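You operate a simulated robot arm through the tools that you are given. There is no shell and no other tool. Be economical: measure what you need, move in short steps, check, and stop when the job is done.

You are at the controls of a simulated two-armed robot. One attempt, no reset.

TASK
Stipple the roundel in T27's ring and lift its highlight.
Fine: light T27 on High first; use the brush and the stick from the rack beside it and put both back; the roundel stays in its ring; leave other roundels and controls.

Only the result counts: the job must be done as asked and must still hold three seconds after the hand-in. Knocking over, shifting, dropping, spilling or breaking anything else fails it.

THE ROBOT
Two 7-joint arms with fingered hands on one trunk, on a base that drives. Base frame: it is fixed to the floor where the robot stands at the start and does not move with it; the origin is under the middle of the robot, x ahead of it, y to its left, z up; the surface under the hand at the start is at about z = 882. Lengths are in mm, angles in degrees, forces in N, time in s.
The left shoulder is at the start at [21, 208, 1323], the right one opposite. Places, roughly: clamp knob [600, 0, 900]; easel knob [400, -200, 900]; green dial [1300, 700, 900]; green switch [1300, 800, 900]; purple dial [400, 700, 900]; purple switch [400, 800, 900]; roundel [1000, 750, 1000]; strip switch [400, 400, 900]; teal dial [1100, 200, 900]; teal switch [1100, 200, 900]; white dial [600, 300, 900]; white switch [600, 200, 900]. Payload 5 kg a hand.
The tool frame of a hand sits at the grasp point between the pads (the TCP): z along the fingers, y along the line on which they close. The tips reach 48 mm beyond it. Largest opening 160 mm; the body of the gripper starts 56 mm behind the TCP. The gripper is a hand of 4 fingers: y runs from the thumb to the fingers, the wrist lies at [-26, -142, -252] in the tool frame, and closing takes about 1.5 s.
Orientation is told as [roll, pitch, yaw] about the base's x, y, z axes, in that order, counted from this pose: with the fingers straight down and the wrist toward the robot, the tool's x, y and z point along [0, 1, 0], [1, 0, 0] and [0, 0, -1] of the base frame.

THE INTERFACE
- The arms move only by the tool step_arm. It takes "left_plan", "right_plan" or both (then of equal length, played together; a hand with none holds still); each is a list of rows, each a list of 6 numbers: the shift along the base's x, y, z in units of 300 mm (1.0 is 300 mm), then the turn, a rotation vector about the base's x, y, z in units of 45 degrees (1.0 is 45 degrees). In form: [[dx, dy, dz, ax, ay, az], ...]. A call has 1 to 20 rows; each row is the pose to reach, as a shift and turn from the pose commanded when the call began. "left_grip" and "right_grip" are, for a hand that has rows, the gripper command, from -1 (shut) to 1 (fully open), values between in proportion, set as the call begins (left out, the last holds). A call with a number of a shift or a turn outside -1 to 1 is refused whole. A row lasts 0.2 s, in which the tool goes at most 50 mm and 8.6 degrees; a call with a longer step from one row to the next is refused whole, and so is a gripper value outside its range. Where a pose cannot be reached the arm comes as near as it can. A force on the tool above 40 N (or 10 N above the force at the start of the call, whichever is more), or a blocked arm, ends the call early, and 0.2 s more pass. Each finger travels about 108 mm/s and halts on what it meets, pressing with about 29 N; the grip force reading is that of the motor and also rises with nothing between the fingers. The clock runs only during rows and for 0.2 s after the last one: add rows that repeat a pose to give the fingers time. It gives the time, the measured TCP pose, the force on the tool (base axes), the opening and the grip force at its end, in the units of the frame above (readings bear some noise), with the torque about the TCP (base axes, N m) and any sound that the robot's microphone picked up.
- Cameras (640 x 400 px; columns grow to the right, rows downward): "scene" is now at [86, 37.4, 1498.9]; the picture's right is [0.42, -0.91, -0.00], its down [-0.62, -0.29, -0.73] and it looks along [0.66, 0.31, -0.69] (base axes); focal length 264 px, centre (320, 200). "left" rides on the left gripper at [-87, -133, -189] in its tool frame; the picture's right is [-0.83, -0.26, 0.49], its down [0.51, -0.71, 0.49] and it looks along [0.22, 0.66, 0.72] (tool axes); focal length 238 px, centre (320, 200). "right" rides on the right gripper at [87, -133, -189] in its tool frame; the picture's right is [-0.83, 0.26, -0.49], its down [-0.51, -0.71, 0.49] and it looks along [-0.22, 0.66, 0.72] (tool axes); focal length 238 px, centre (320, 200).
- grab_frame(camera): a new picture of that camera. It takes no simulated time.
- slide_trunk(by): slides the trunk up (or, below 0, down) by that many mm; the arms and the scene camera ride with it, the base frame stays. It gives what a move gives, with no picture.
- steer(legs): drives the robot by 1 to 6 legs, each [ahead, left, turn to the left] in mm, mm and degrees, along the robot's own axes; the way and the turn of a leg run together, so that a leg with both is an arc; at most 1500 mm and 180 degrees a leg. The arms and the cameras ride along, it lands a little off, and it stops where it bumps. It gives what a move gives.
- curl_fingers(index, middle, ring, thumb_bend, thumb_turn, hand): sets how far each is bent, from 0 (flat) to 1 (curled in); at 0.3 the hand is open as for a grip, at 0.7 the pads meet at the TCP. One left out holds its place. A second passes; each finger stops where it meets its share of the squeeze, and holds until it gets a number again. A gripper value or a shape takes the hand back. It gives what a move gives, with no picture; readings hold the bend of each and the force on the fingers (four entries, about 0 where the hand has none), thumb and palm. thumb_turn goes from beside the hand (0) to across from the fingers (1), as for a grip.
- set_grasp(shape, hand): the hand has 4 fingers and takes this shape, open, in about a second: jaw (thumb against the fingers, like two jaws); tri (thumb and two fingers); tip (a fingertip pinch); poke (one finger out to press); point (the index stretched); flat (the hand flat); cup (the hand cupped); fist (a fist). The gripper value then closes the fingers along that shape, each until it touches; the sizes above hold for jaw. It gives what a move gives, with no picture.
- aim_head(pan, tilt): turns the head with the scene camera to pan (to the left, within 86 degrees either way) and tilt (down, from -29 to 69), counted from straight ahead of the robot. It gives what a move gives.
- measure_at(camera, pixels): for up to 12 pixels [column, row] of the newest picture of that camera ("zoom" is the newest enlarged one), the place [x, y, z] in the base frame of the surface seen there, good to about 3 mm. It takes no simulated time.
- zoom(camera, box): a new picture of the part [left, top, right, bottom] of that camera's present view, enlarged. It takes no simulated time.
- finish_job(): hands the job in; it is judged then, once.

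Go step by step. Measure first, check grasps and placings, and put right what went wrong. The budget is 80 turns and 58 pictures, counting those below and the enlarged ones. Unless the task says otherwise, let go and move clear before handing in, and close with one line.

The tools are called after "Request:" as a command line: name --argument value ..., lists and objects as JSON in quotes. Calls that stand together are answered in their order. step_arm: Moves the arms, as the interface text tells. Its arguments: {"type":"object","properties":{"left_plan":{"type":"array","items":{"type":"array","items":{"type":"number"}}},"left_grip":{"type":"number"},"right_plan":{"type":"array","items":{"type":"array","items":{"type":"number"}}},"right_grip":{"type":"number"}},"required":[]} The other tools are called the same way: slide_trunk (by) slides the trunk up or down; set_grasp (shape, hand) gives the hand a shape; curl_fingers (index, middle, ring, thumb_bend, thumb_turn, hand) moves the fingers one by one; steer (legs) drives the base; aim_head (pan, tilt) turns the head that bears the scene camera; grab_frame (camera) takes a picture; measure_at (camera, pixels) gives the place of the surface under pixels of a picture; zoom (camera, box) takes an enlarged picture of a part of a camera's view; finish_job () hands the job in.

At the start:

```text
time: 0.0
left_tcp_pos: [703.1, 419.6, 1227.7]
left_orientation: [0.0, 0.0, -0.1]
left_wrist_force: [-0.5, -0.2, -0.1]
left_wrist_torque: [-0.01, 0.01, -0.02]
left_width: 159.6
left_finger_force: 0.0
left_shape: jaw
left_bend: [0.3, 0.3, 0.3, 0.3, 0.98]
left_finger forces: [0.1, 0.1, 0.0, 0.0, 0.0, 0.0]
right_tcp_pos: [577.3, -157.6, 1210.0]
right_orientation: [0.0, 0.0, 0.0]
right_wrist_force: [-0.6, -0.8, 0.9]
right_wrist_torque: [-0.01, 0.01, -0.03]
right_width: 159.5
right_finger_force: 0.0
right_shape: jaw
right_bend: [0.3, 0.3, 0.3, 0.3, 0.98]
right_finger forces: [0.0, 0.1, 0.0, 0.0, 0.0, 0.0]
trunk travel left (down, up): [-325.0, 365.0]
robot x, y, heading: [2.5, 1.3, 0.2]
head pan, tilt: [25.1, 43.4]
```

scene: 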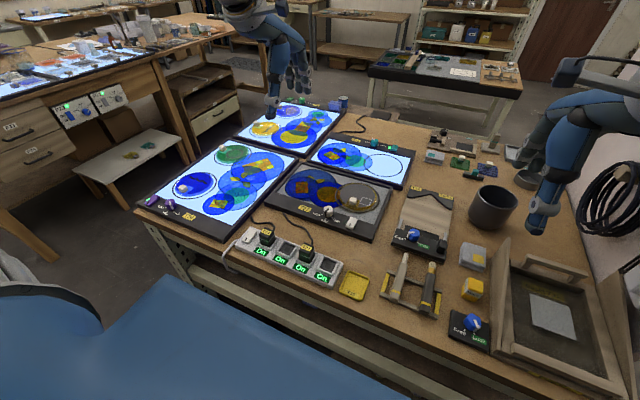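
right: 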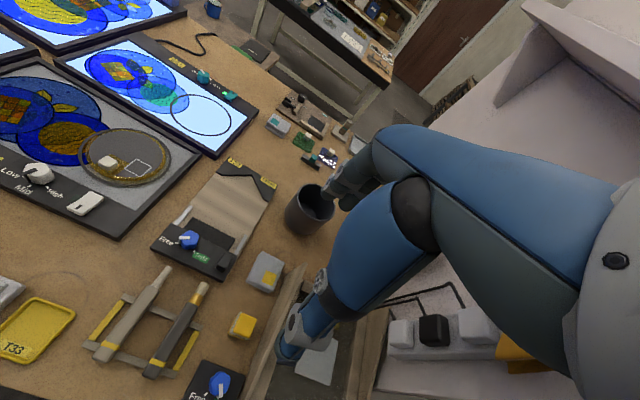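
left: 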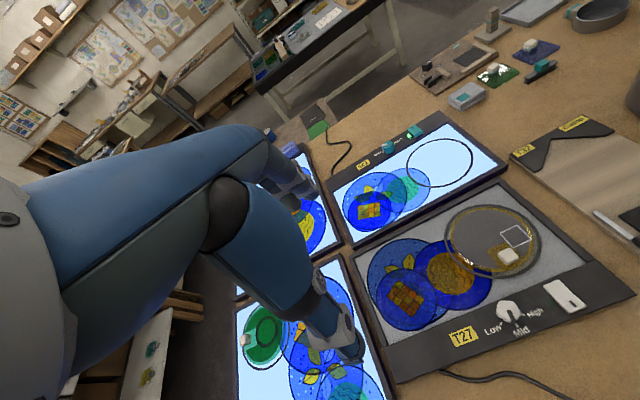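

T27 is the unlit panel at about (330,205) in the scene view, with a white dial and switch. I'll zoom in on the panel and the rack before doing anything.

Request:
zoom --camera "scene" --box '[260, 150, 420, 250]'

Request:
zoom --camera "scene" --box '[350, 220, 510, 350]'

Request:
zoom --camera "scene" --box '[220, 210, 380, 310]'

Request:
zoom --camera "left" --box '[400, 180, 640, 380]'

```text
4.00 times, centred on (340, 200) of scene
```

zoom: 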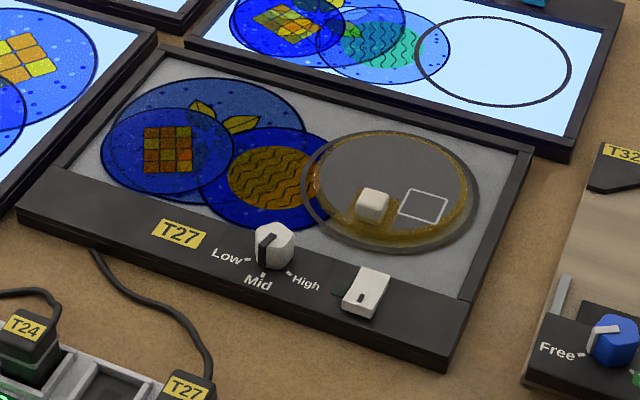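

```text
3.08 times, centred on (430, 285) of scene
```

zoom: 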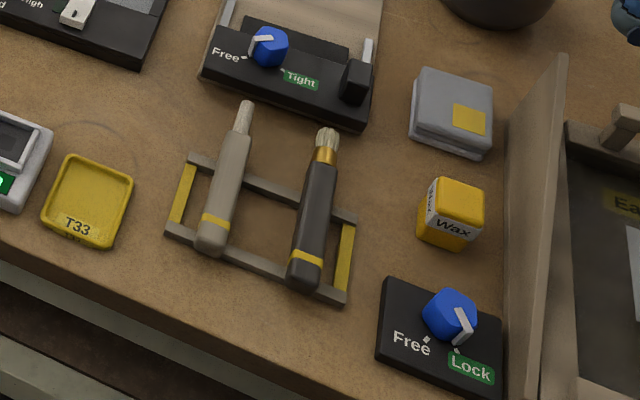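

```text
4.00 times, centred on (300, 260) of scene
```

zoom: 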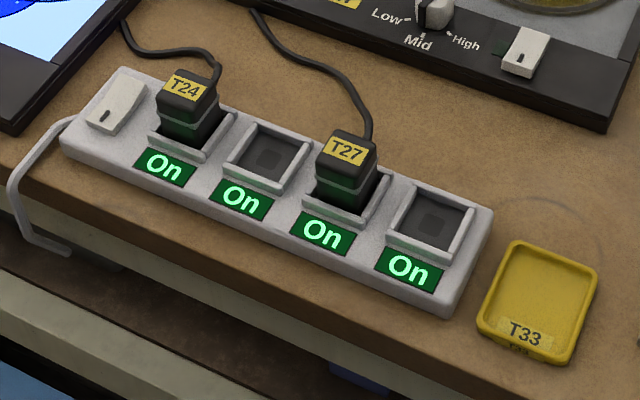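

```text
2.00 times, centred on (520, 280) of left
```

zoom: 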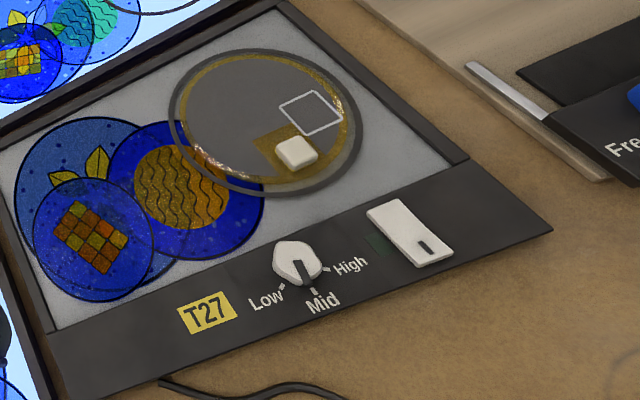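

The T27 plug is in the live strip. The panel's own switch looks off and its dial points at Mid. Next I'll measure the dial, switch, ring and tools.

Request:
zoom --camera "scene" --box '[320, 170, 440, 250]'

Request:
measure_at --camera "left" --pixels '[[508, 309], [512, 316], [565, 292], [572, 302], [558, 283], [508, 257], [515, 237], [452, 215], [538, 262], [492, 243], [535, 310], [485, 327]]'

Request:
measure_at --camera "right" --pixels '[[166, 272], [135, 312], [104, 355], [203, 288], [178, 330], [152, 372], [120, 300], [190, 360], [98, 325], [150, 255], [210, 318], [140, 345]]'

```text
5.00 times, centred on (380, 210) of scene
```

zoom: 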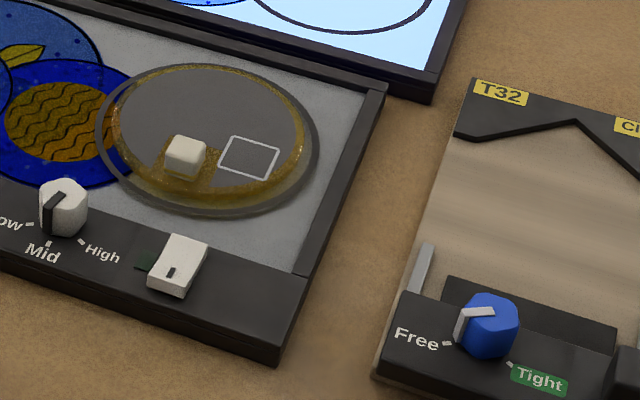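

```text
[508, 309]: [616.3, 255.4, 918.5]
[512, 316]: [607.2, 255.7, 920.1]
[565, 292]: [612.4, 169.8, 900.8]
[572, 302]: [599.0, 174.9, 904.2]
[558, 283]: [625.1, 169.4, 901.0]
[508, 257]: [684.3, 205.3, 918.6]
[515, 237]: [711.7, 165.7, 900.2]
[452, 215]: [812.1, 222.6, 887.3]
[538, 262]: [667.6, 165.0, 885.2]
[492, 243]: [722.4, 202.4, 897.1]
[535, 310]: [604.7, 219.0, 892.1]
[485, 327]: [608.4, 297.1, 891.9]
```

```text
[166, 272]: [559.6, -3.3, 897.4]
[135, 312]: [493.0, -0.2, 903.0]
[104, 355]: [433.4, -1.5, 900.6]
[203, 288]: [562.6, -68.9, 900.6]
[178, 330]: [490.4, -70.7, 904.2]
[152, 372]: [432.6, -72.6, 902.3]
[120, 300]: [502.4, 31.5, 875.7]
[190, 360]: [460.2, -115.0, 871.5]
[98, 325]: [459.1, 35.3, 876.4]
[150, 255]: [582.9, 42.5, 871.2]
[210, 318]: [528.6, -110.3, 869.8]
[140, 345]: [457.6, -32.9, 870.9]
```

The block on the roundel is its knob, and the outlined square beside it should be the highlight. I'll put the left hand in the tri shape and bring it above the dial at about (612,255) for a close look.

Request:
set_grasp --shape "tri" --hand "left"

Request:
step_arm --left_plan '[[-0.05, -0.09, -0.11, 0, 0, 0], [-0.1, -0.18, -0.22, 0, 0, 0], [-0.15, -0.27, -0.33, 0, 0, 0], [-0.2, -0.36, -0.44, 0, 0, 0], [-0.25, -0.45, -0.55, 0, 0, 0], [-0.303, -0.55, -0.65, 0, 0, 0], [-0.303, -0.55, -0.65, 0, 0, 0]]' --left_grip 0.0

Request:
grab_frame --camera "left"

```text
time: 0.9
left_tcp_pos: [703.4, 420.7, 1227.5]
left_orientation: [0.0, 0.1, 0.0]
left_wrist_force: [-0.6, 0.3, 0.5]
left_wrist_torque: [-0.02, 0.01, 0.0]
left_width: 159.5
left_finger_force: 0.0
left_shape: tri
left_bend: [0.3, 0.3, 0.99, 0.3, 0.98]
left_finger forces: [0.0, 0.0, 0.0, 0.0, 0.1, 0.1]
right_tcp_pos: [579.0, -157.8, 1211.2]
right_orientation: [-0.1, 0.0, 0.1]
right_wrist_force: [0.1, -1.1, -0.1]
right_wrist_torque: [-0.03, 0.0, 0.0]
right_width: 159.6
right_finger_force: 0.0
right_shape: jaw
right_bend: [0.3, 0.3, 0.3, 0.3, 0.98]
right_finger forces: [0.0, 0.0, 0.0, 0.1, 0.1, 0.1]
trunk travel left (down, up): [-325.0, 365.0]
robot x, y, heading: [0.8, -0.8, -0.1]
head pan, tilt: [25.1, 43.4]
```

```text
time: 2.5
left_tcp_pos: [614.5, 252.1, 1033.9]
left_orientation: [-0.2, 0.0, 0.0]
left_wrist_force: [0.0, 0.0, -0.3]
left_wrist_torque: [-0.05, -0.05, 0.0]
left_width: 80.4
left_finger_force: 0.2
left_shape: tri
left_bend: [0.74, 0.45, 0.99, 0.69, 1.0]
left_finger forces: [0.1, 0.0, 0.0, 0.1, 0.0, 0.0]
right_tcp_pos: [579.2, -156.8, 1211.9]
right_orientation: [0.1, 0.0, 0.0]
right_wrist_force: [-0.2, 0.2, 1.2]
right_wrist_torque: [-0.06, -0.04, 0.0]
right_width: 159.7
right_finger_force: 0.0
right_shape: jaw
right_bend: [0.3, 0.3, 0.3, 0.3, 0.98]
right_finger forces: [0.0, 0.0, 0.0, 0.0, 0.0, 0.0]
trunk travel left (down, up): [-325.0, 365.0]
robot x, y, heading: [4.9, 1.3, -0.1]
head pan, tilt: [25.1, 43.4]
```

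```text
49 pictures are left
```

left: 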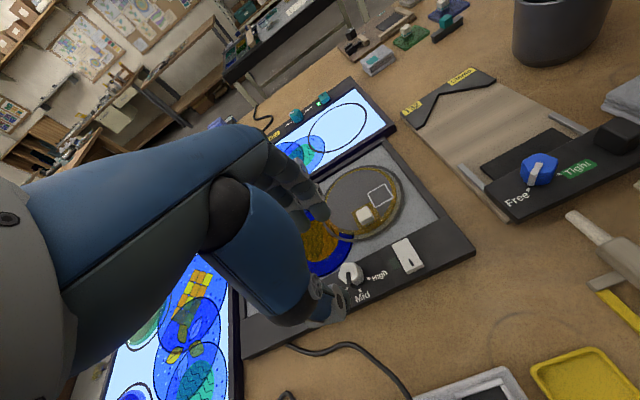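

The hand is over the dial, which sits at about (350,272). The tri bends look uneven, so I'll zoom in on the hand and dial.

Request:
zoom --camera "left" --box '[220, 160, 440, 320]'

Request:
measure_at --camera "left" --pixels '[[349, 272], [350, 286], [361, 290], [369, 281], [342, 301], [403, 244], [413, 268], [380, 268], [362, 215], [318, 235], [405, 255], [375, 195]]'

```text
2.50 times, centred on (330, 240) of left
```

zoom: 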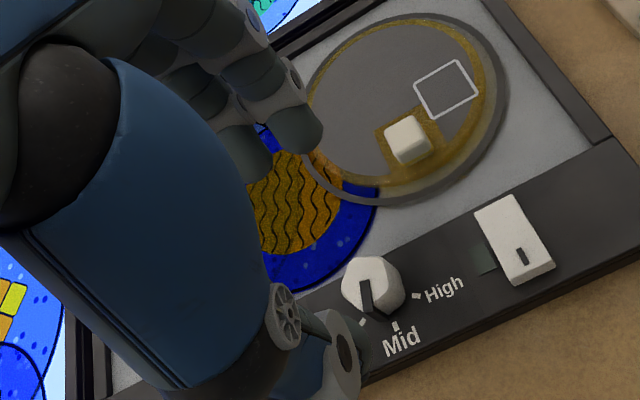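

```text
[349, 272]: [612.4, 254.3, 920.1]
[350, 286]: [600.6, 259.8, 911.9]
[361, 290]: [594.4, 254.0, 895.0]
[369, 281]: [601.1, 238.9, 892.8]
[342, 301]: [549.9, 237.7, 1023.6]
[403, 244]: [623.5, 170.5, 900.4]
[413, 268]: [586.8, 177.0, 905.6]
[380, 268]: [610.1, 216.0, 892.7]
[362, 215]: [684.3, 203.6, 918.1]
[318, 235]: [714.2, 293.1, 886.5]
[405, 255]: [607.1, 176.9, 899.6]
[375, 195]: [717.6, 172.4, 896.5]
```

I'll measure the ticks and the pointer slot in the zoomed picture to get the dial's angle.

Request:
measure_at --camera "zoom" --pixels '[[360, 322], [397, 327], [415, 296], [366, 285], [367, 305], [364, 275], [345, 290], [372, 259], [402, 275], [385, 265], [513, 235], [522, 258]]'

Request:
measure_at --camera "left" --pixels '[[320, 201], [302, 225], [330, 300], [345, 310]]'

```text
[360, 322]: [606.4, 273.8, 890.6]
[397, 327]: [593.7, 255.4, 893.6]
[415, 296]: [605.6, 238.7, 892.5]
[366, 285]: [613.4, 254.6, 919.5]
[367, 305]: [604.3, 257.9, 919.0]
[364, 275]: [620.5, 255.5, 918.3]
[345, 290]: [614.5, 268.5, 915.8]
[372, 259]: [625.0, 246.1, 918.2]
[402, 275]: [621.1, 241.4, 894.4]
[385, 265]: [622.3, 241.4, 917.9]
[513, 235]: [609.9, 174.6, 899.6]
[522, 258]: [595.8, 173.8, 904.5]
```

```text
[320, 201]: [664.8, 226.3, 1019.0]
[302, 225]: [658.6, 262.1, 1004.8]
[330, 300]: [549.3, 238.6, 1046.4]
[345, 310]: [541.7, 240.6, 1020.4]
```

The dial is centred at about (613,255) with its top at z=919, and it points at Mid. High is about 62° counterclockwise. I'll pre-turn the hand to yaw -25, narrow the fingers and go lower.

Request:
step_arm --left_plan '[[0, 0, -0.06, 0, 0, -0.18], [0, 0, -0.12, 0, 0, -0.36], [0, 0.007, -0.18, 0, 0, -0.556], [0, 0.007, -0.2, 0, 0, -0.556], [0, 0.007, -0.2, 0, 0, -0.556]]' --left_grip -0.3

Request:
zoom --camera "left" --box '[220, 160, 440, 320]'

```text
refused: row 3 steps farther than a row can; nothing moved
```

```text
2.50 times, centred on (330, 240) of left
```

zoom: 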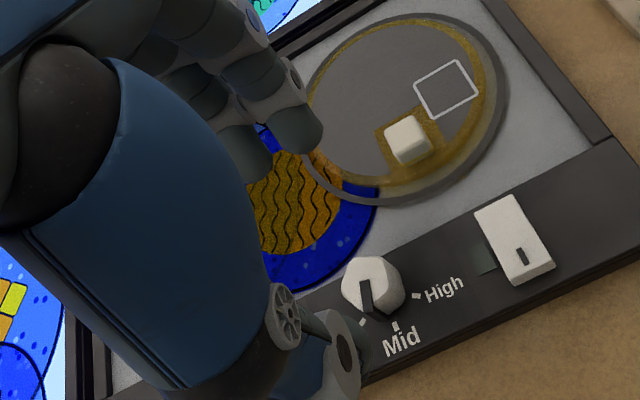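

The third row turned too far, so the call was refused. I'll spread the turn over more rows.

Request:
step_arm --left_plan '[[0, 0, -0.06, 0, 0, -0.14], [0, 0, -0.12, 0, 0, -0.28], [0, 0.007, -0.18, 0, 0, -0.42], [0, 0.007, -0.2, 0, 0, -0.556], [0, 0.007, -0.2, 0, 0, -0.556]]' --left_grip -0.3

Request:
zoom --camera "left" --box '[220, 160, 440, 320]'

```text
time: 3.7
left_tcp_pos: [613.8, 254.3, 972.8]
left_orientation: [0.1, -0.1, -25.1]
left_wrist_force: [-0.5, -0.9, 1.4]
left_wrist_torque: [0.08, 0.01, 0.02]
left_width: 56.6
left_finger_force: 0.1
left_shape: tri
left_bend: [0.74, 0.51, 0.99, 0.73, 1.0]
left_finger forces: [0.1, 0.0, 0.0, 0.0, 0.0, 0.0]
right_tcp_pos: [577.9, -159.0, 1210.6]
right_orientation: [-0.1, 0.0, -0.1]
right_wrist_force: [-0.1, -0.5, -0.1]
right_wrist_torque: [0.09, -0.03, -0.01]
right_width: 159.6
right_finger_force: 0.2
right_shape: jaw
right_bend: [0.3, 0.3, 0.3, 0.3, 0.98]
right_finger forces: [0.0, 0.0, 0.0, 0.2, 0.0, 0.0]
trunk travel left (down, up): [-325.0, 365.0]
robot x, y, heading: [0.5, 2.8, -0.0]
head pan, tilt: [25.1, 43.4]
```

```text
2.50 times, centred on (330, 240) of left
```

zoom: 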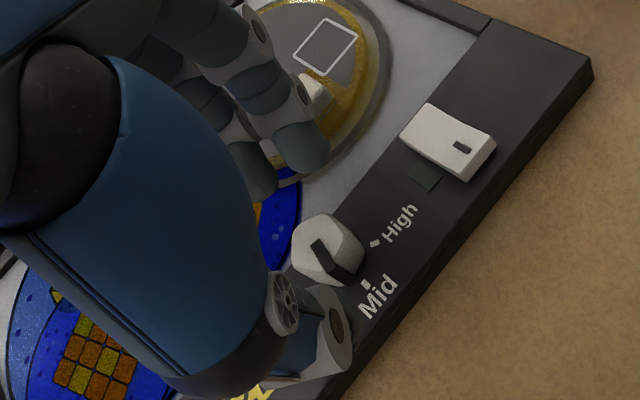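

The dial sits between the thumb and fingers. I'll lower to z≈945 and close.

Request:
step_arm --left_plan '[[0, 0, -0.045, 0, 0, 0], [0, 0, -0.093, 0, 0, 0], [0, 0, -0.093, 0, 0, 0]]'

Request:
step_arm --left_plan '[[0, 0, 0, 0, 0, 0], [0, 0, 0, 0, 0, 0], [0, 0, 0, 0, 0, 0], [0, 0, 0, 0, 0, 0], [0, 0, 0, 0, 0, 0]]' --left_grip -1

Request:
zoom --camera "left" --box '[220, 160, 440, 320]'

```text
time: 4.5
left_tcp_pos: [611.4, 253.5, 942.5]
left_orientation: [-0.1, 0.0, -25.1]
left_wrist_force: [-0.9, -0.3, 0.2]
left_wrist_torque: [0.02, 0.01, -0.01]
left_width: 56.2
left_finger_force: 0.1
left_shape: tri
left_bend: [0.74, 0.51, 0.99, 0.73, 1.0]
left_finger forces: [0.0, 0.0, 0.0, 0.1, 0.1, 0.1]
right_tcp_pos: [577.6, -158.8, 1211.6]
right_orientation: [0.0, 0.0, 0.0]
right_wrist_force: [0.3, -0.2, 0.7]
right_wrist_torque: [0.0, -0.01, 0.0]
right_width: 159.7
right_finger_force: 0.1
right_shape: jaw
right_bend: [0.3, 0.3, 0.3, 0.3, 0.98]
right_finger forces: [0.0, 0.1, 0.0, 0.0, 0.0, 0.0]
trunk travel left (down, up): [-325.0, 365.0]
robot x, y, heading: [-2.1, -0.4, 0.1]
head pan, tilt: [25.1, 43.4]
```

```text
time: 5.7
left_tcp_pos: [611.8, 253.6, 943.5]
left_orientation: [0.0, 0.1, -25.0]
left_wrist_force: [-1.4, -0.3, -3.3]
left_wrist_torque: [-0.03, 0.03, 0.01]
left_width: 19.1
left_finger_force: 28.7
left_shape: tri
left_bend: [0.72, 0.61, 1.0, 0.73, 1.0]
left_finger forces: [9.8, 13.6, 0.1, 0.1, 25.3, 0.0]
right_tcp_pos: [577.9, -158.0, 1210.8]
right_orientation: [0.0, 0.0, 0.0]
right_wrist_force: [0.6, -0.6, -0.8]
right_wrist_torque: [-0.01, 0.02, 0.0]
right_width: 159.7
right_finger_force: 0.0
right_shape: jaw
right_bend: [0.3, 0.3, 0.3, 0.3, 0.98]
right_finger forces: [0.0, 0.0, 0.0, 0.0, 0.0, 0.0]
trunk travel left (down, up): [-325.0, 365.0]
robot x, y, heading: [-1.1, -1.2, 0.1]
head pan, tilt: [25.1, 43.4]
```

```text
2.50 times, centred on (330, 240) of left
```

zoom: 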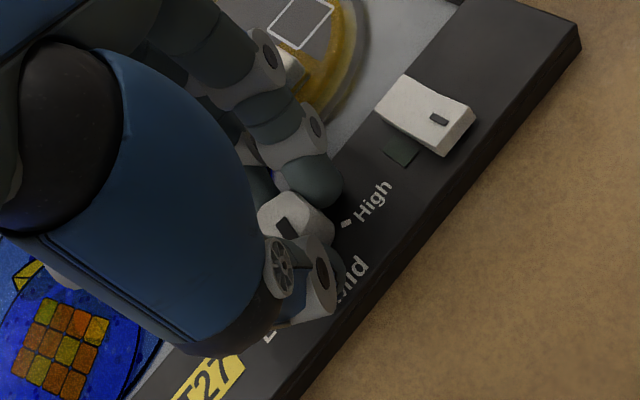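

The dial is held with about 25 N between thumb and fingers. I'll turn it counterclockwise by 40° first.

Request:
step_arm --left_plan '[[0, 0, 0, 0, 0, 0.15], [0, 0, 0, 0, 0, 0.3], [0, 0, 0, 0, 0, 0.45], [0, 0, 0, 0, 0, 0.6], [0, 0, 0, 0, 0, 0.75], [0, 0, 0, 0, 0, 0.9], [0, 0, 0, 0, 0, 0.9]]'

Request:
step_arm --left_plan '[[0, 0, 0, 0, 0, 0.15], [0, 0, 0, 0, 0, 0.3], [0, 0, 0, 0, 0, 0.45], [0, 0, 0, 0, 0, 0.45]]'

Request:
zoom --camera "left" --box '[220, 160, 440, 320]'

```text
time: 7.3
left_tcp_pos: [613.8, 255.1, 943.1]
left_orientation: [0.0, 0.1, 15.4]
left_wrist_force: [6.1, -22.1, -15.3]
left_wrist_torque: [-0.73, -0.23, -0.06]
left_width: 17.7
left_finger_force: 28.8
left_shape: tri
left_bend: [0.72, 0.62, 1.0, 0.73, 1.0]
left_finger forces: [19.2, 8.4, 0.0, 0.0, 24.4, 0.1]
right_tcp_pos: [579.6, -158.7, 1210.6]
right_orientation: [-0.1, 0.0, 0.0]
right_wrist_force: [-0.1, 1.1, -0.3]
right_wrist_torque: [-0.01, 0.01, -0.01]
right_width: 159.7
right_finger_force: 0.1
right_shape: jaw
right_bend: [0.3, 0.3, 0.3, 0.3, 0.98]
right_finger forces: [0.1, 0.0, 0.0, 0.0, 0.0, 0.0]
trunk travel left (down, up): [-325.0, 365.0]
robot x, y, heading: [0.1, 0.4, -0.1]
head pan, tilt: [25.1, 43.4]
```

```text
time: 8.3
left_tcp_pos: [612.6, 253.1, 944.6]
left_orientation: [-0.1, 0.1, 35.7]
left_wrist_force: [10.4, -29.1, -13.6]
left_wrist_torque: [-0.93, -0.35, -0.38]
left_width: 17.4
left_finger_force: 29.0
left_shape: tri
left_bend: [0.72, 0.63, 1.0, 0.73, 1.0]
left_finger forces: [21.1, 8.4, 0.0, 0.0, 28.4, 0.1]
right_tcp_pos: [579.1, -160.2, 1210.7]
right_orientation: [0.1, 0.1, 0.0]
right_wrist_force: [0.3, 0.1, 0.0]
right_wrist_torque: [-0.04, -0.01, -0.04]
right_width: 159.6
right_finger_force: 0.0
right_shape: jaw
right_bend: [0.3, 0.3, 0.3, 0.3, 0.98]
right_finger forces: [0.0, 0.0, 0.1, 0.0, 0.0, 0.0]
trunk travel left (down, up): [-325.0, 365.0]
robot x, y, heading: [-2.0, 1.9, -0.0]
head pan, tilt: [25.1, 43.4]
```

```text
2.50 times, centred on (330, 240) of left
```

zoom: 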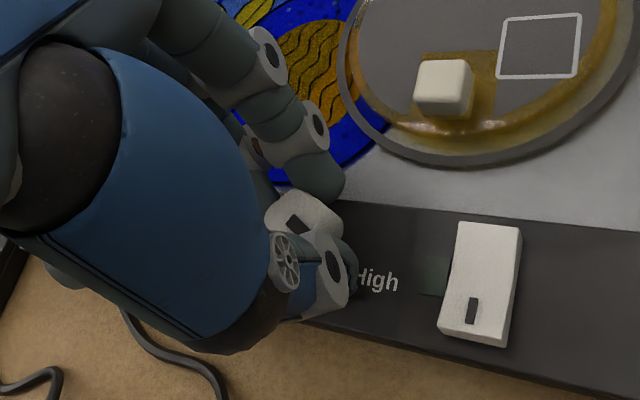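

The dial has followed the hand, and the torque is now building as if at a stop. I'll release, rise and check the pointer.

Request:
step_arm --left_plan '[[0, 0, 0, 0, 0, 0], [0, 0, 0, 0, 0, 0], [0, 0, 0, 0, 0, 0], [0, 0, 0.1, 0, 0, 0], [0, 0, 0.2, 0, 0, -0.1], [0, 0, 0.3, 0, 0, -0.2], [0, 0, 0.3, 0, 0, -0.2]]' --left_grip -0.3

Request:
zoom --camera "left" --box '[220, 140, 480, 320]'

```text
time: 9.9
left_tcp_pos: [611.9, 256.9, 1036.1]
left_orientation: [0.1, 0.0, 26.7]
left_wrist_force: [1.6, 0.1, -0.3]
left_wrist_torque: [0.01, 0.04, 0.04]
left_width: 55.6
left_finger_force: 0.1
left_shape: tri
left_bend: [0.74, 0.51, 0.99, 0.73, 1.0]
left_finger forces: [0.1, 0.1, 0.1, 0.0, 0.1, 0.0]
right_tcp_pos: [578.3, -158.6, 1211.1]
right_orientation: [0.0, 0.1, 0.0]
right_wrist_force: [1.0, -0.8, -0.6]
right_wrist_torque: [0.03, 0.05, 0.03]
right_width: 159.7
right_finger_force: 0.1
right_shape: jaw
right_bend: [0.3, 0.3, 0.3, 0.3, 0.98]
right_finger forces: [0.1, 0.0, 0.0, 0.0, 0.0, 0.0]
trunk travel left (down, up): [-325.0, 365.0]
robot x, y, heading: [-2.1, -0.5, -0.2]
head pan, tilt: [25.1, 43.4]
```

```text
2.22 times, centred on (350, 230) of left
```

zoom: 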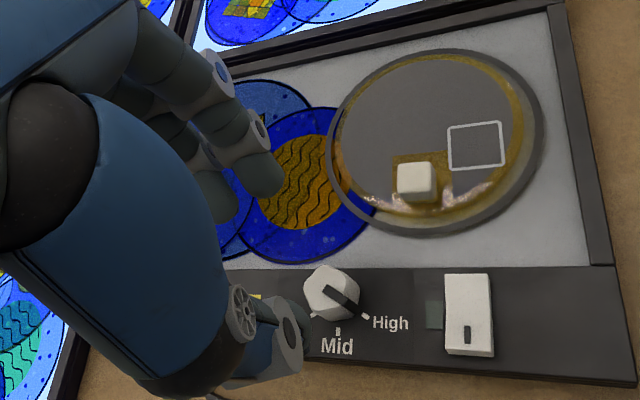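

The pointer now lines up with High. For the switch at about (597,174), whose near end is raised, I'll use the poke shape and find the fingertip.

Request:
set_grasp --shape "poke" --hand "left"

Request:
step_arm --left_plan '[[0, -0.09, 0, 0, 0, -0.15], [0, -0.18, 0, 0, 0, -0.3], [0, -0.26, 0, 0, 0, -0.45], [0, -0.26, 0, 0, 0, -0.593], [0, -0.26, 0, 0, 0, -0.593]]'

Request:
grab_frame --camera "left"

```text
time: 10.8
left_tcp_pos: [612.9, 257.5, 1036.8]
left_orientation: [-0.1, 0.0, 26.7]
left_wrist_force: [0.4, 0.0, -0.2]
left_wrist_torque: [0.01, 0.03, -0.01]
left_width: 0.2
left_finger_force: 0.0
left_shape: poke
left_bend: [0.7, 0.7, 0.99, 1.0, 1.0]
left_finger forces: [0.0, 0.0, 0.0, 0.0, 0.0, 0.1]
right_tcp_pos: [577.7, -158.0, 1211.2]
right_orientation: [0.0, 0.0, 0.0]
right_wrist_force: [0.0, 0.3, -0.1]
right_wrist_torque: [0.03, 0.02, 0.01]
right_width: 159.5
right_finger_force: 0.1
right_shape: jaw
right_bend: [0.3, 0.3, 0.3, 0.3, 0.98]
right_finger forces: [0.0, 0.0, 0.0, 0.0, 0.1, 0.1]
trunk travel left (down, up): [-325.0, 365.0]
robot x, y, heading: [-0.9, 1.9, -0.2]
head pan, tilt: [25.1, 43.4]
```

```text
time: 12.0
left_tcp_pos: [610.6, 179.5, 1034.8]
left_orientation: [0.1, 0.0, -0.1]
left_wrist_force: [0.2, -0.8, 1.0]
left_wrist_torque: [0.06, -0.01, 0.01]
left_width: 0.0
left_finger_force: 0.1
left_shape: poke
left_bend: [0.7, 0.7, 0.99, 1.0, 1.0]
left_finger forces: [0.0, 0.1, 0.1, 0.0, 0.0, 0.0]
right_tcp_pos: [577.2, -158.8, 1210.5]
right_orientation: [0.1, 0.1, 0.0]
right_wrist_force: [0.0, -1.4, 0.3]
right_wrist_torque: [0.07, -0.02, 0.0]
right_width: 159.4
right_finger_force: 0.1
right_shape: jaw
right_bend: [0.3, 0.3, 0.3, 0.3, 0.98]
right_finger forces: [0.0, 0.0, 0.0, 0.1, 0.0, 0.0]
trunk travel left (down, up): [-325.0, 365.0]
robot x, y, heading: [0.9, 3.2, -0.0]
head pan, tilt: [25.1, 43.4]
```

```text
42 pictures are left
```

left: 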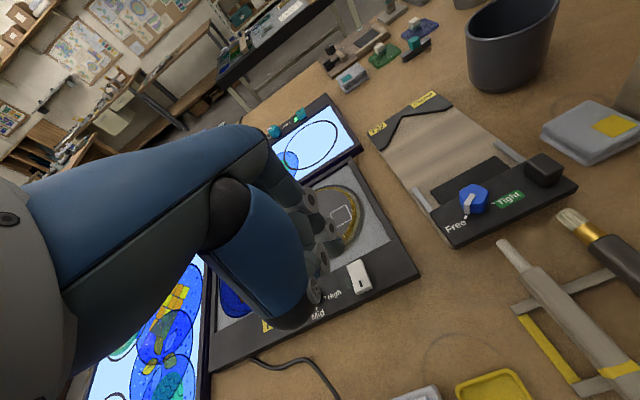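

The poking fingers show near (315,255). I'll zoom in and measure their tips.

Request:
zoom --camera "left" --box '[260, 200, 400, 320]'

Request:
measure_at --camera "left" --pixels '[[317, 268], [322, 252], [312, 290], [318, 240], [328, 240], [306, 262], [358, 276], [364, 285], [355, 266]]'

```text
3.33 times, centred on (330, 260) of left
```

zoom: 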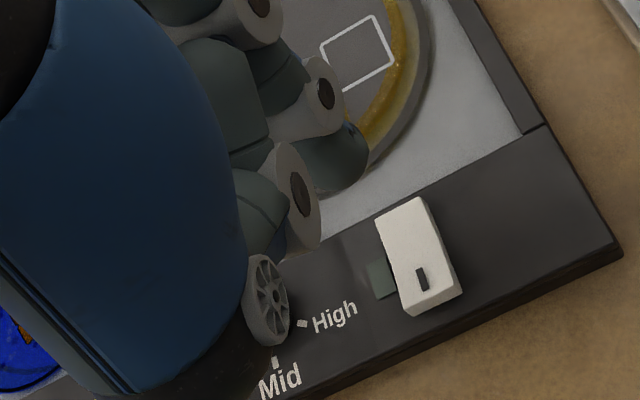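

```text
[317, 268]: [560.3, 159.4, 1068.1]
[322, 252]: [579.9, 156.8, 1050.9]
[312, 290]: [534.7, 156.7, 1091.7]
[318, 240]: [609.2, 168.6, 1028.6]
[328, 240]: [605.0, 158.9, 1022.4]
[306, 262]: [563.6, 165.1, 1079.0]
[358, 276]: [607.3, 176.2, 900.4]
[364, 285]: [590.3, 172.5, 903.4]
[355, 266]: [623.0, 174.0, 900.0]
```

Request:
measure_at --camera "zoom" --pixels '[[345, 180], [360, 165], [335, 190], [350, 150], [320, 150], [325, 185], [285, 220], [250, 210]]'

Request:
aim_head --pan 15 --tilt 45

Request:
grab_frame --camera "scene"

```text
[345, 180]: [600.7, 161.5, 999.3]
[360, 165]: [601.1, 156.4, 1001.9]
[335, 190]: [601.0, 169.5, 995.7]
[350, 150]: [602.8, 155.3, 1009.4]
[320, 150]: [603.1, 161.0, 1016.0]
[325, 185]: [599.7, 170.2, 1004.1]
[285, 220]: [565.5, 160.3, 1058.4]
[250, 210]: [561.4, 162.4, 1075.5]
```

```text
time: 12.7
left_tcp_pos: [610.3, 180.8, 1035.7]
left_orientation: [-0.1, 0.0, 0.0]
left_wrist_force: [0.1, 0.5, -0.5]
left_wrist_torque: [-0.05, -0.05, -0.04]
left_width: 0.0
left_finger_force: 0.0
left_shape: poke
left_bend: [0.7, 0.7, 0.99, 1.0, 1.0]
left_finger forces: [0.0, 0.0, 0.0, 0.1, 0.0, 0.0]
right_tcp_pos: [578.2, -157.5, 1210.0]
right_orientation: [0.0, -0.1, 0.0]
right_wrist_force: [-0.4, 0.1, 0.2]
right_wrist_torque: [-0.01, -0.03, 0.01]
right_width: 159.7
right_finger_force: 0.1
right_shape: jaw
right_bend: [0.3, 0.3, 0.3, 0.3, 0.98]
right_finger forces: [0.0, 0.1, 0.1, 0.1, 0.0, 0.0]
trunk travel left (down, up): [-325.0, 365.0]
robot x, y, heading: [0.4, -2.2, -0.0]
head pan, tilt: [15.0, 45.0]
```

```text
40 pictures are left
```

scene: 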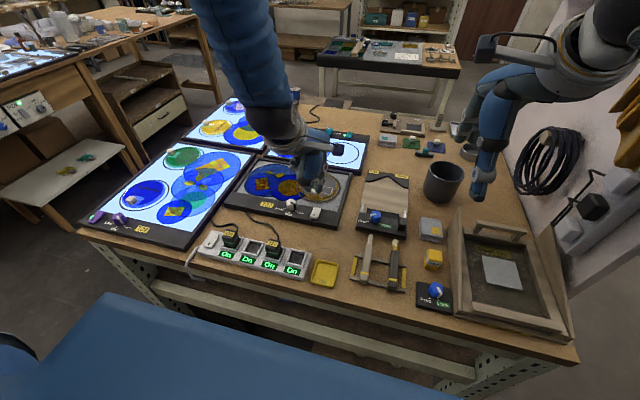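

The fingertip is at about (605,166,992). I'll put it over the switch's near end at (595,174) and press down in small steps.

Request:
step_arm --left_plan '[[-0.04, 0.027, -0.1, 0, 0, 0], [-0.04, 0.027, -0.2, 0, 0, 0], [-0.04, 0.027, -0.26, 0, 0, 0], [-0.04, 0.027, -0.28, 0, 0, 0], [-0.04, 0.027, -0.3, 0, 0, 0], [-0.04, 0.027, -0.31, 0, 0, 0]]'

Request:
zoom --camera "left" --box '[260, 160, 420, 300]'

```text
time: 14.0
left_tcp_pos: [609.2, 185.5, 950.8]
left_orientation: [-0.2, -1.0, 0.1]
left_wrist_force: [-2.5, -3.3, 22.5]
left_wrist_torque: [-0.31, 0.09, -0.07]
left_width: 0.2
left_finger_force: 0.0
left_shape: poke
left_bend: [0.7, 0.7, 0.99, 1.0, 1.0]
left_finger forces: [22.1, 0.1, 0.0, 0.1, 0.0, 0.0]
right_tcp_pos: [578.3, -159.1, 1210.9]
right_orientation: [0.1, 0.0, 0.0]
right_wrist_force: [0.3, 1.2, -0.8]
right_wrist_torque: [-0.07, 0.11, 0.01]
right_width: 159.5
right_finger_force: 0.1
right_shape: jaw
right_bend: [0.3, 0.3, 0.3, 0.3, 0.98]
right_finger forces: [0.0, 0.1, 0.0, 0.0, 0.0, 0.0]
trunk travel left (down, up): [-325.0, 365.0]
robot x, y, heading: [-2.9, -1.4, 0.2]
head pan, tilt: [15.0, 45.0]
stopped in row 6 (left hand): the force on the tool passed its limit at 44 N (the readings are from after the stop); the commanded pose is now the measured one
```

```text
2.86 times, centred on (340, 230) of left
```

zoom: 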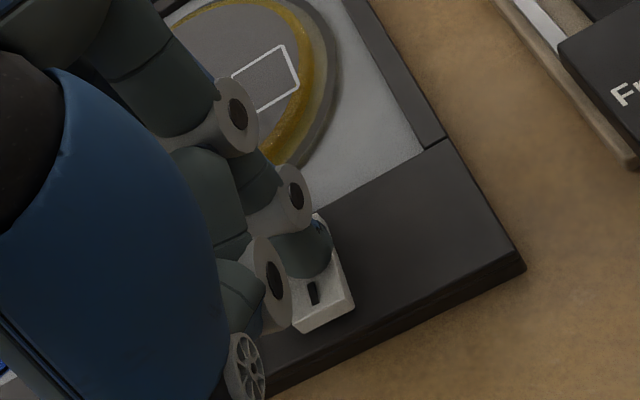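

The finger came down past the middle of the rocker (tip over its far half), and the panel isn't lit. I'll lift, move about 22 mm toward the robot, and press again.

Request:
step_arm --left_plan '[[0, 0, 0.05, 0, 0, 0], [-0.07, 0, 0.05, 0, 0, 0], [-0.07, 0, 0.05, 0, 0, 0]]'

Request:
zoom --camera "left" --box '[260, 160, 420, 300]'

```text
time: 14.8
left_tcp_pos: [586.2, 187.1, 962.3]
left_orientation: [-0.1, -0.5, 0.1]
left_wrist_force: [-0.2, 0.3, -0.6]
left_wrist_torque: [0.02, 0.03, -0.01]
left_width: 0.0
left_finger_force: 0.1
left_shape: poke
left_bend: [0.7, 0.7, 0.99, 1.0, 1.0]
left_finger forces: [0.1, 0.0, 0.0, 0.0, 0.0, 0.0]
right_tcp_pos: [579.1, -158.6, 1211.2]
right_orientation: [-0.1, 0.0, 0.1]
right_wrist_force: [1.9, -0.1, -0.9]
right_wrist_torque: [-0.03, 0.04, -0.01]
right_width: 159.5
right_finger_force: 0.0
right_shape: jaw
right_bend: [0.3, 0.3, 0.3, 0.3, 0.98]
right_finger forces: [0.1, 0.0, 0.0, 0.0, 0.1, 0.1]
trunk travel left (down, up): [-325.0, 365.0]
robot x, y, heading: [1.5, 3.4, 0.0]
head pan, tilt: [15.0, 45.0]
```

```text
2.86 times, centred on (340, 230) of left
```

zoom: 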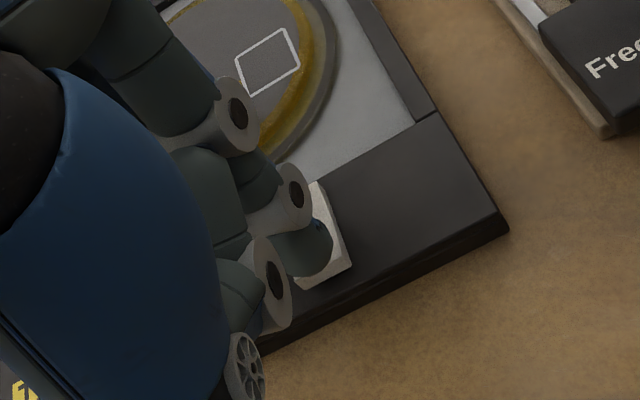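

The tip now covers the near end. I'll press down in 3 mm steps.

Request:
step_arm --left_plan '[[0, 0, -0.03, 0, 0, 0], [0, 0, -0.04, 0, 0, 0], [0, 0, -0.05, 0, 0, 0], [0, 0, -0.06, 0, 0, 0], [0, 0, -0.07, 0, 0, 0]]'

Request:
grab_frame --camera "left"

```text
time: 16.0
left_tcp_pos: [589.8, 185.1, 948.5]
left_orientation: [-0.1, -1.5, 0.1]
left_wrist_force: [-10.3, -1.6, 27.9]
left_wrist_torque: [-0.32, 0.44, -0.12]
left_width: 0.0
left_finger_force: 0.1
left_shape: poke
left_bend: [0.7, 0.7, 0.99, 1.0, 1.0]
left_finger forces: [28.6, 0.0, 0.1, 0.0, 0.0, 0.0]
right_tcp_pos: [576.8, -158.6, 1212.4]
right_orientation: [0.0, -0.1, 0.0]
right_wrist_force: [0.6, -0.2, -0.4]
right_wrist_torque: [-0.01, 0.05, 0.02]
right_width: 159.7
right_finger_force: 0.1
right_shape: jaw
right_bend: [0.3, 0.3, 0.3, 0.3, 0.98]
right_finger forces: [0.1, 0.1, 0.0, 0.1, 0.0, 0.0]
trunk travel left (down, up): [-325.0, 365.0]
robot x, y, heading: [0.4, 2.2, -0.1]
head pan, tilt: [15.0, 45.0]
stopped in row 5 (left hand): the force on the tool passed its limit at 44 N (the readings are from after the stop); the commanded pose is now the measured one
```

```text
37 pictures are left
```

left: 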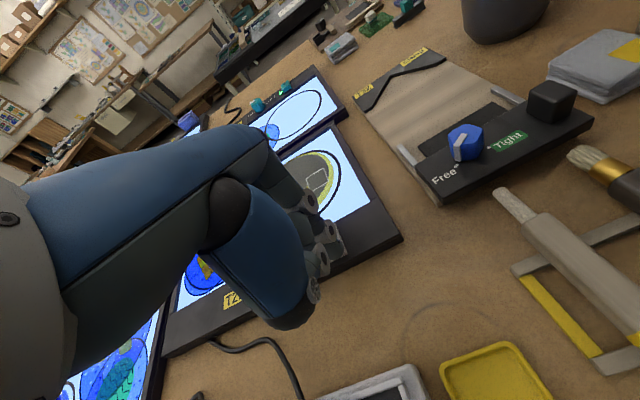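

T27 is lit. I'll lift the left hand and park it at the left, then look at the panel from the head.

Request:
step_arm --left_plan '[[0, 0, 0.15, 0, 0, 0], [0, 0, 0.3, 0, 0, 0], [0, 0.1, 0.42, 0, 0, 0], [0, 0.22, 0.53, 0, 0, 0], [0, 0.35, 0.63, 0, 0, 0], [0, 0.5, 0.7, 0, 0, 0], [0, 0.65, 0.75, 0, 0, 0], [0, 0.8, 0.8, 0, 0, 0], [0, 0.8, 0.8, 0, 0, 0]]'

Request:
aim_head --pan 15 --tilt 50

Request:
grab_frame --camera "scene"

Request:
zoom --camera "scene" --box '[230, 120, 390, 220]'

```text
time: 18.0
left_tcp_pos: [590.3, 425.9, 1187.0]
left_orientation: [-0.1, -1.2, 0.0]
left_wrist_force: [0.4, -0.5, 0.3]
left_wrist_torque: [0.13, 0.06, 0.01]
left_width: 0.0
left_finger_force: 0.0
left_shape: poke
left_bend: [0.7, 0.7, 0.99, 1.0, 1.0]
left_finger forces: [0.1, 0.0, 0.0, 0.0, 0.0, 0.1]
right_tcp_pos: [577.8, -159.1, 1211.3]
right_orientation: [0.1, 0.0, 0.0]
right_wrist_force: [0.5, -0.8, -0.6]
right_wrist_torque: [0.1, 0.03, 0.01]
right_width: 159.9
right_finger_force: 0.0
right_shape: jaw
right_bend: [0.3, 0.3, 0.3, 0.3, 0.98]
right_finger forces: [0.1, 0.0, 0.0, 0.0, 0.0, 0.0]
trunk travel left (down, up): [-325.0, 365.0]
robot x, y, heading: [0.1, -1.7, -0.1]
head pan, tilt: [15.0, 45.0]
```

```text
time: 18.7
left_tcp_pos: [589.7, 427.9, 1186.1]
left_orientation: [-0.3, -1.2, 0.2]
left_wrist_force: [-0.1, 0.7, -0.5]
left_wrist_torque: [-0.02, 0.0, -0.01]
left_width: 0.0
left_finger_force: 0.1
left_shape: poke
left_bend: [0.7, 0.7, 0.99, 1.0, 1.0]
left_finger forces: [0.0, 0.0, 0.0, 0.0, 0.0, 0.0]
right_tcp_pos: [577.0, -158.0, 1212.3]
right_orientation: [-0.1, 0.1, 0.1]
right_wrist_force: [-0.3, -0.4, -0.3]
right_wrist_torque: [-0.01, 0.0, 0.04]
right_width: 159.6
right_finger_force: 0.1
right_shape: jaw
right_bend: [0.3, 0.3, 0.3, 0.3, 0.98]
right_finger forces: [0.0, 0.0, 0.1, 0.0, 0.1, 0.1]
trunk travel left (down, up): [-325.0, 365.0]
robot x, y, heading: [0.9, 0.4, 0.1]
head pan, tilt: [15.0, 50.0]
```

```text
36 pictures are left
```

scene: 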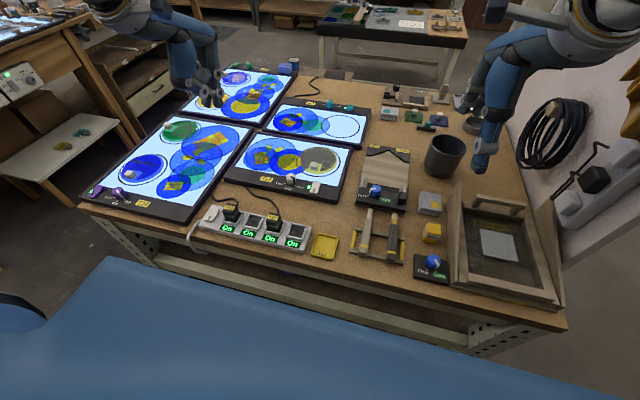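

```text
4.00 times, centred on (310, 170) of scene
```

zoom: 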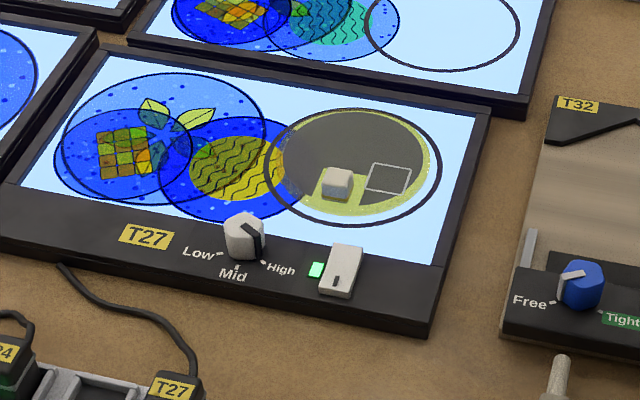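

T27 is lit on High (green lamp at (316,269) in the zoom). The roundel shows a dark mat with an outlined square and a bare patch under its knob. I'll back the robot up 120 mm and bring the right hand above the rack in the tri shape, yawed +90.

Request:
steer --legs '[[-120, 0, 0]]'

Request:
set_grasp --shape "tri" --hand "right"

Request:
step_arm --right_plan '[[0, 0, 0, 0, 0, 0.18], [0, 0, 0, 0, 0, 0.36], [0, 0, 0, 0, 0, 0.54], [0, 0, 0, 0, 0, 0.72], [0, 0, 0, 0, 0, 0.9]]' --right_grip -0.2

Request:
step_arm --right_plan '[[0, 0, -0.05, 0, 0, 0.18], [0, 0, -0.1, 0, 0, 0.36], [0, 0, -0.15, 0, 0, 0.54], [0, 0, -0.2, 0, 0, 0.72], [0, 0, -0.25, 0, 0, 0.9], [0, 0, -0.3, 0, 0, 1.0]]'

```text
time: 19.9
left_tcp_pos: [472.1, 426.3, 1186.9]
left_orientation: [-0.2, -1.3, 0.1]
left_wrist_force: [0.2, -0.5, 0.1]
left_wrist_torque: [0.0, -0.05, -0.03]
left_width: 0.0
left_finger_force: 0.0
left_shape: poke
left_bend: [0.7, 0.7, 0.99, 1.0, 1.0]
left_finger forces: [0.0, 0.1, 0.0, 0.1, 0.1, 0.0]
right_tcp_pos: [459.2, -157.8, 1212.0]
right_orientation: [0.0, -0.1, -0.1]
right_wrist_force: [-0.7, 0.4, 0.3]
right_wrist_torque: [-0.02, -0.05, 0.01]
right_width: 159.8
right_finger_force: 0.0
right_shape: jaw
right_bend: [0.3, 0.3, 0.3, 0.3, 0.98]
right_finger forces: [0.0, 0.1, 0.0, 0.0, 0.1, 0.0]
trunk travel left (down, up): [-325.0, 365.0]
robot x, y, heading: [-124.0, -1.7, 0.1]
head pan, tilt: [15.0, 50.0]
```

```text
time: 20.8
left_tcp_pos: [471.9, 426.3, 1185.9]
left_orientation: [-0.2, -1.2, 0.1]
left_wrist_force: [0.2, 1.0, 0.5]
left_wrist_torque: [-0.01, 0.01, 0.0]
left_width: 0.2
left_finger_force: 0.0
left_shape: poke
left_bend: [0.7, 0.7, 0.99, 1.0, 1.0]
left_finger forces: [0.0, 0.1, 0.0, 0.1, 0.0, 0.1]
right_tcp_pos: [460.1, -157.7, 1210.7]
right_orientation: [0.0, 0.1, -0.1]
right_wrist_force: [0.2, 0.2, -0.8]
right_wrist_torque: [-0.02, 0.03, 0.0]
right_width: 159.7
right_finger_force: 0.1
right_shape: tri
right_bend: [0.3, 0.3, 0.99, 0.3, 0.98]
right_finger forces: [0.0, 0.1, 0.0, 0.0, 0.1, 0.1]
trunk travel left (down, up): [-325.0, 365.0]
robot x, y, heading: [-117.1, 0.5, 0.0]
head pan, tilt: [15.0, 50.0]
```

```text
time: 22.0
left_tcp_pos: [470.3, 426.7, 1187.1]
left_orientation: [-0.1, -1.2, 0.2]
left_wrist_force: [-0.2, -0.3, -0.3]
left_wrist_torque: [0.04, 0.01, 0.02]
left_width: 0.0
left_finger_force: 0.0
left_shape: poke
left_bend: [0.7, 0.7, 0.99, 1.0, 1.0]
left_finger forces: [0.0, 0.1, 0.1, 0.1, 0.1, 0.1]
right_tcp_pos: [460.3, -159.3, 1209.6]
right_orientation: [0.1, 0.0, 40.4]
right_wrist_force: [0.0, -0.5, 0.1]
right_wrist_torque: [0.02, 0.02, -0.01]
right_width: 64.5
right_finger_force: 0.0
right_shape: tri
right_bend: [0.74, 0.49, 0.99, 0.72, 1.0]
right_finger forces: [0.0, 0.0, 0.0, 0.0, 0.0, 0.0]
trunk travel left (down, up): [-325.0, 365.0]
robot x, y, heading: [-118.2, -1.9, 0.0]
head pan, tilt: [15.0, 50.0]
```

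```text
time: 23.2
left_tcp_pos: [470.2, 428.6, 1184.8]
left_orientation: [-0.2, -1.1, 0.2]
left_wrist_force: [-0.2, -1.0, 0.6]
left_wrist_torque: [0.08, 0.06, 0.03]
left_width: 0.0
left_finger_force: 0.1
left_shape: poke
left_bend: [0.7, 0.7, 0.99, 1.0, 1.0]
left_finger forces: [0.1, 0.0, 0.0, 0.0, 0.0, 0.1]
right_tcp_pos: [401.3, -102.0, 1255.5]
right_orientation: [-12.0, 3.7, 67.6]
right_wrist_force: [-2.8, 1.6, 0.5]
right_wrist_torque: [-0.3, -0.29, -0.03]
right_width: 63.9
right_finger_force: 0.1
right_shape: tri
right_bend: [0.74, 0.49, 0.99, 0.72, 1.0]
right_finger forces: [0.1, 0.0, 0.1, 0.0, 0.0, 0.1]
right hand out of reach, approached as far as the arm can: row 2, 3, 4, 5
trunk travel left (down, up): [-325.0, 365.0]
robot x, y, heading: [-121.3, -1.3, -0.4]
head pan, tilt: [15.0, 50.0]
stopped in row 5 (right hand): the force on the tool passed its limit at 51 N (the readings are from after the stop); the commanded pose is now the measured one
```

The right arm couldn't reach yaw 90 there and stopped on a 51 N force. I'll look before moving again.

Request:
aim_head --pan -15 --tilt 35

Request:
grab_frame --camera "scene"

```text
time: 24.1
left_tcp_pos: [472.0, 427.9, 1185.1]
left_orientation: [-0.1, -1.1, 0.3]
left_wrist_force: [-0.5, 0.4, -0.9]
left_wrist_torque: [-0.04, 0.0, -0.02]
left_width: 0.0
left_finger_force: 0.0
left_shape: poke
left_bend: [0.7, 0.7, 0.99, 1.0, 1.0]
left_finger forces: [0.0, 0.0, 0.0, 0.1, 0.0, 0.0]
right_tcp_pos: [399.7, -102.5, 1253.3]
right_orientation: [-11.9, 3.7, 67.8]
right_wrist_force: [0.1, 0.3, 0.2]
right_wrist_torque: [-0.01, 0.02, 0.02]
right_width: 63.9
right_finger_force: 0.0
right_shape: tri
right_bend: [0.74, 0.49, 0.99, 0.72, 1.0]
right_finger forces: [0.2, 0.1, 0.0, 0.0, 0.1, 0.0]
trunk travel left (down, up): [-325.0, 365.0]
robot x, y, heading: [-122.4, -1.1, -0.0]
head pan, tilt: [-15.0, 35.0]
```

```text
34 pictures are left
```

scene: 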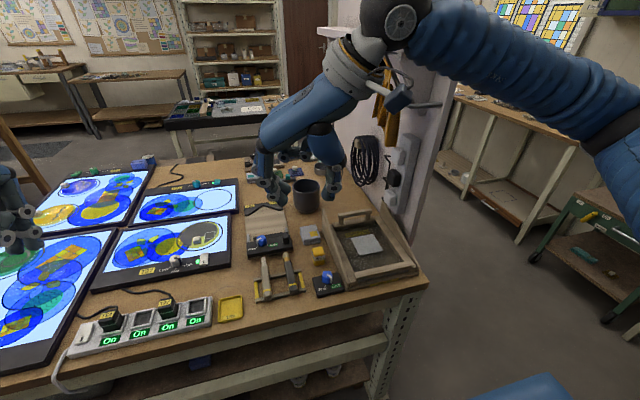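

The hands and table look untouched. At this height the wrist sits above the shoulder, which probably blocks the turn. I'll go back to yaw 40, lower to z≈1010 above the rack, and then turn further.

Request:
step_arm --right_plan '[[0.04, -0.037, -0.03, 0.046, 0.034, -0.123], [0.08, -0.075, -0.06, 0.092, 0.068, -0.245], [0.12, -0.112, -0.09, 0.139, 0.103, -0.368], [0.16, -0.15, -0.12, 0.185, 0.137, -0.49], [0.2, -0.187, -0.143, 0.231, 0.171, -0.613], [0.22, -0.15, -0.28, 0.231, 0.171, -0.613], [0.25, -0.11, -0.42, 0.231, 0.171, -0.613], [0.28, -0.07, -0.56, 0.231, 0.171, -0.613], [0.3, -0.03, -0.7, 0.231, 0.171, -0.613], [0.33, -0.03, -0.8, 0.231, 0.171, -0.613], [0.33, -0.03, -0.8, 0.231, 0.171, -0.613]]'

Request:
step_arm --right_plan '[[0, 0, 0, 0, 0, 0.16], [0, 0, 0, 0, 0, 0.32], [0, 0, 0, 0, 0, 0.48], [0, 0, 0, 0, 0, 0.64]]'

```text
time: 26.5
left_tcp_pos: [471.9, 426.8, 1184.7]
left_orientation: [-0.2, -1.3, 0.2]
left_wrist_force: [-0.1, 0.2, 0.8]
left_wrist_torque: [0.0, -0.04, 0.0]
left_width: 0.0
left_finger_force: 0.2
left_shape: poke
left_bend: [0.7, 0.7, 0.99, 1.0, 1.0]
left_finger forces: [0.1, 0.0, 0.0, 0.0, 0.0, 0.0]
right_tcp_pos: [501.0, -112.9, 1016.8]
right_orientation: [0.3, -0.1, 40.4]
right_wrist_force: [0.7, -0.3, 0.2]
right_wrist_torque: [0.0, -0.05, 0.0]
right_width: 64.1
right_finger_force: 0.1
right_shape: tri
right_bend: [0.74, 0.49, 0.99, 0.72, 1.0]
right_finger forces: [0.0, 0.0, 0.1, 0.1, 0.0, 0.1]
trunk travel left (down, up): [-325.0, 365.0]
robot x, y, heading: [-120.8, 2.4, -0.1]
head pan, tilt: [-15.0, 35.0]
```

```text
time: 27.5
left_tcp_pos: [472.7, 428.9, 1184.6]
left_orientation: [-0.3, -1.3, 0.1]
left_wrist_force: [0.3, -1.0, 0.5]
left_wrist_torque: [0.08, 0.13, 0.0]
left_width: 0.2
left_finger_force: 0.0
left_shape: poke
left_bend: [0.7, 0.7, 0.99, 1.0, 1.0]
left_finger forces: [0.0, 0.0, 0.0, 0.1, 0.0, 0.0]
right_tcp_pos: [501.0, -81.2, 972.6]
right_orientation: [0.0, -2.5, 59.1]
right_wrist_force: [0.0, 3.5, 1.9]
right_wrist_torque: [-0.44, 0.01, 0.03]
right_width: 64.1
right_finger_force: 0.0
right_shape: tri
right_bend: [0.74, 0.49, 0.99, 0.72, 1.0]
right_finger forces: [0.0, 0.0, 0.0, 0.0, 0.0, 0.0]
right hand out of reach, approached as far as the arm can: row 3, 4
trunk travel left (down, up): [-325.0, 365.0]
robot x, y, heading: [-119.6, 0.0, -0.0]
head pan, tilt: [-15.0, 35.0]
```

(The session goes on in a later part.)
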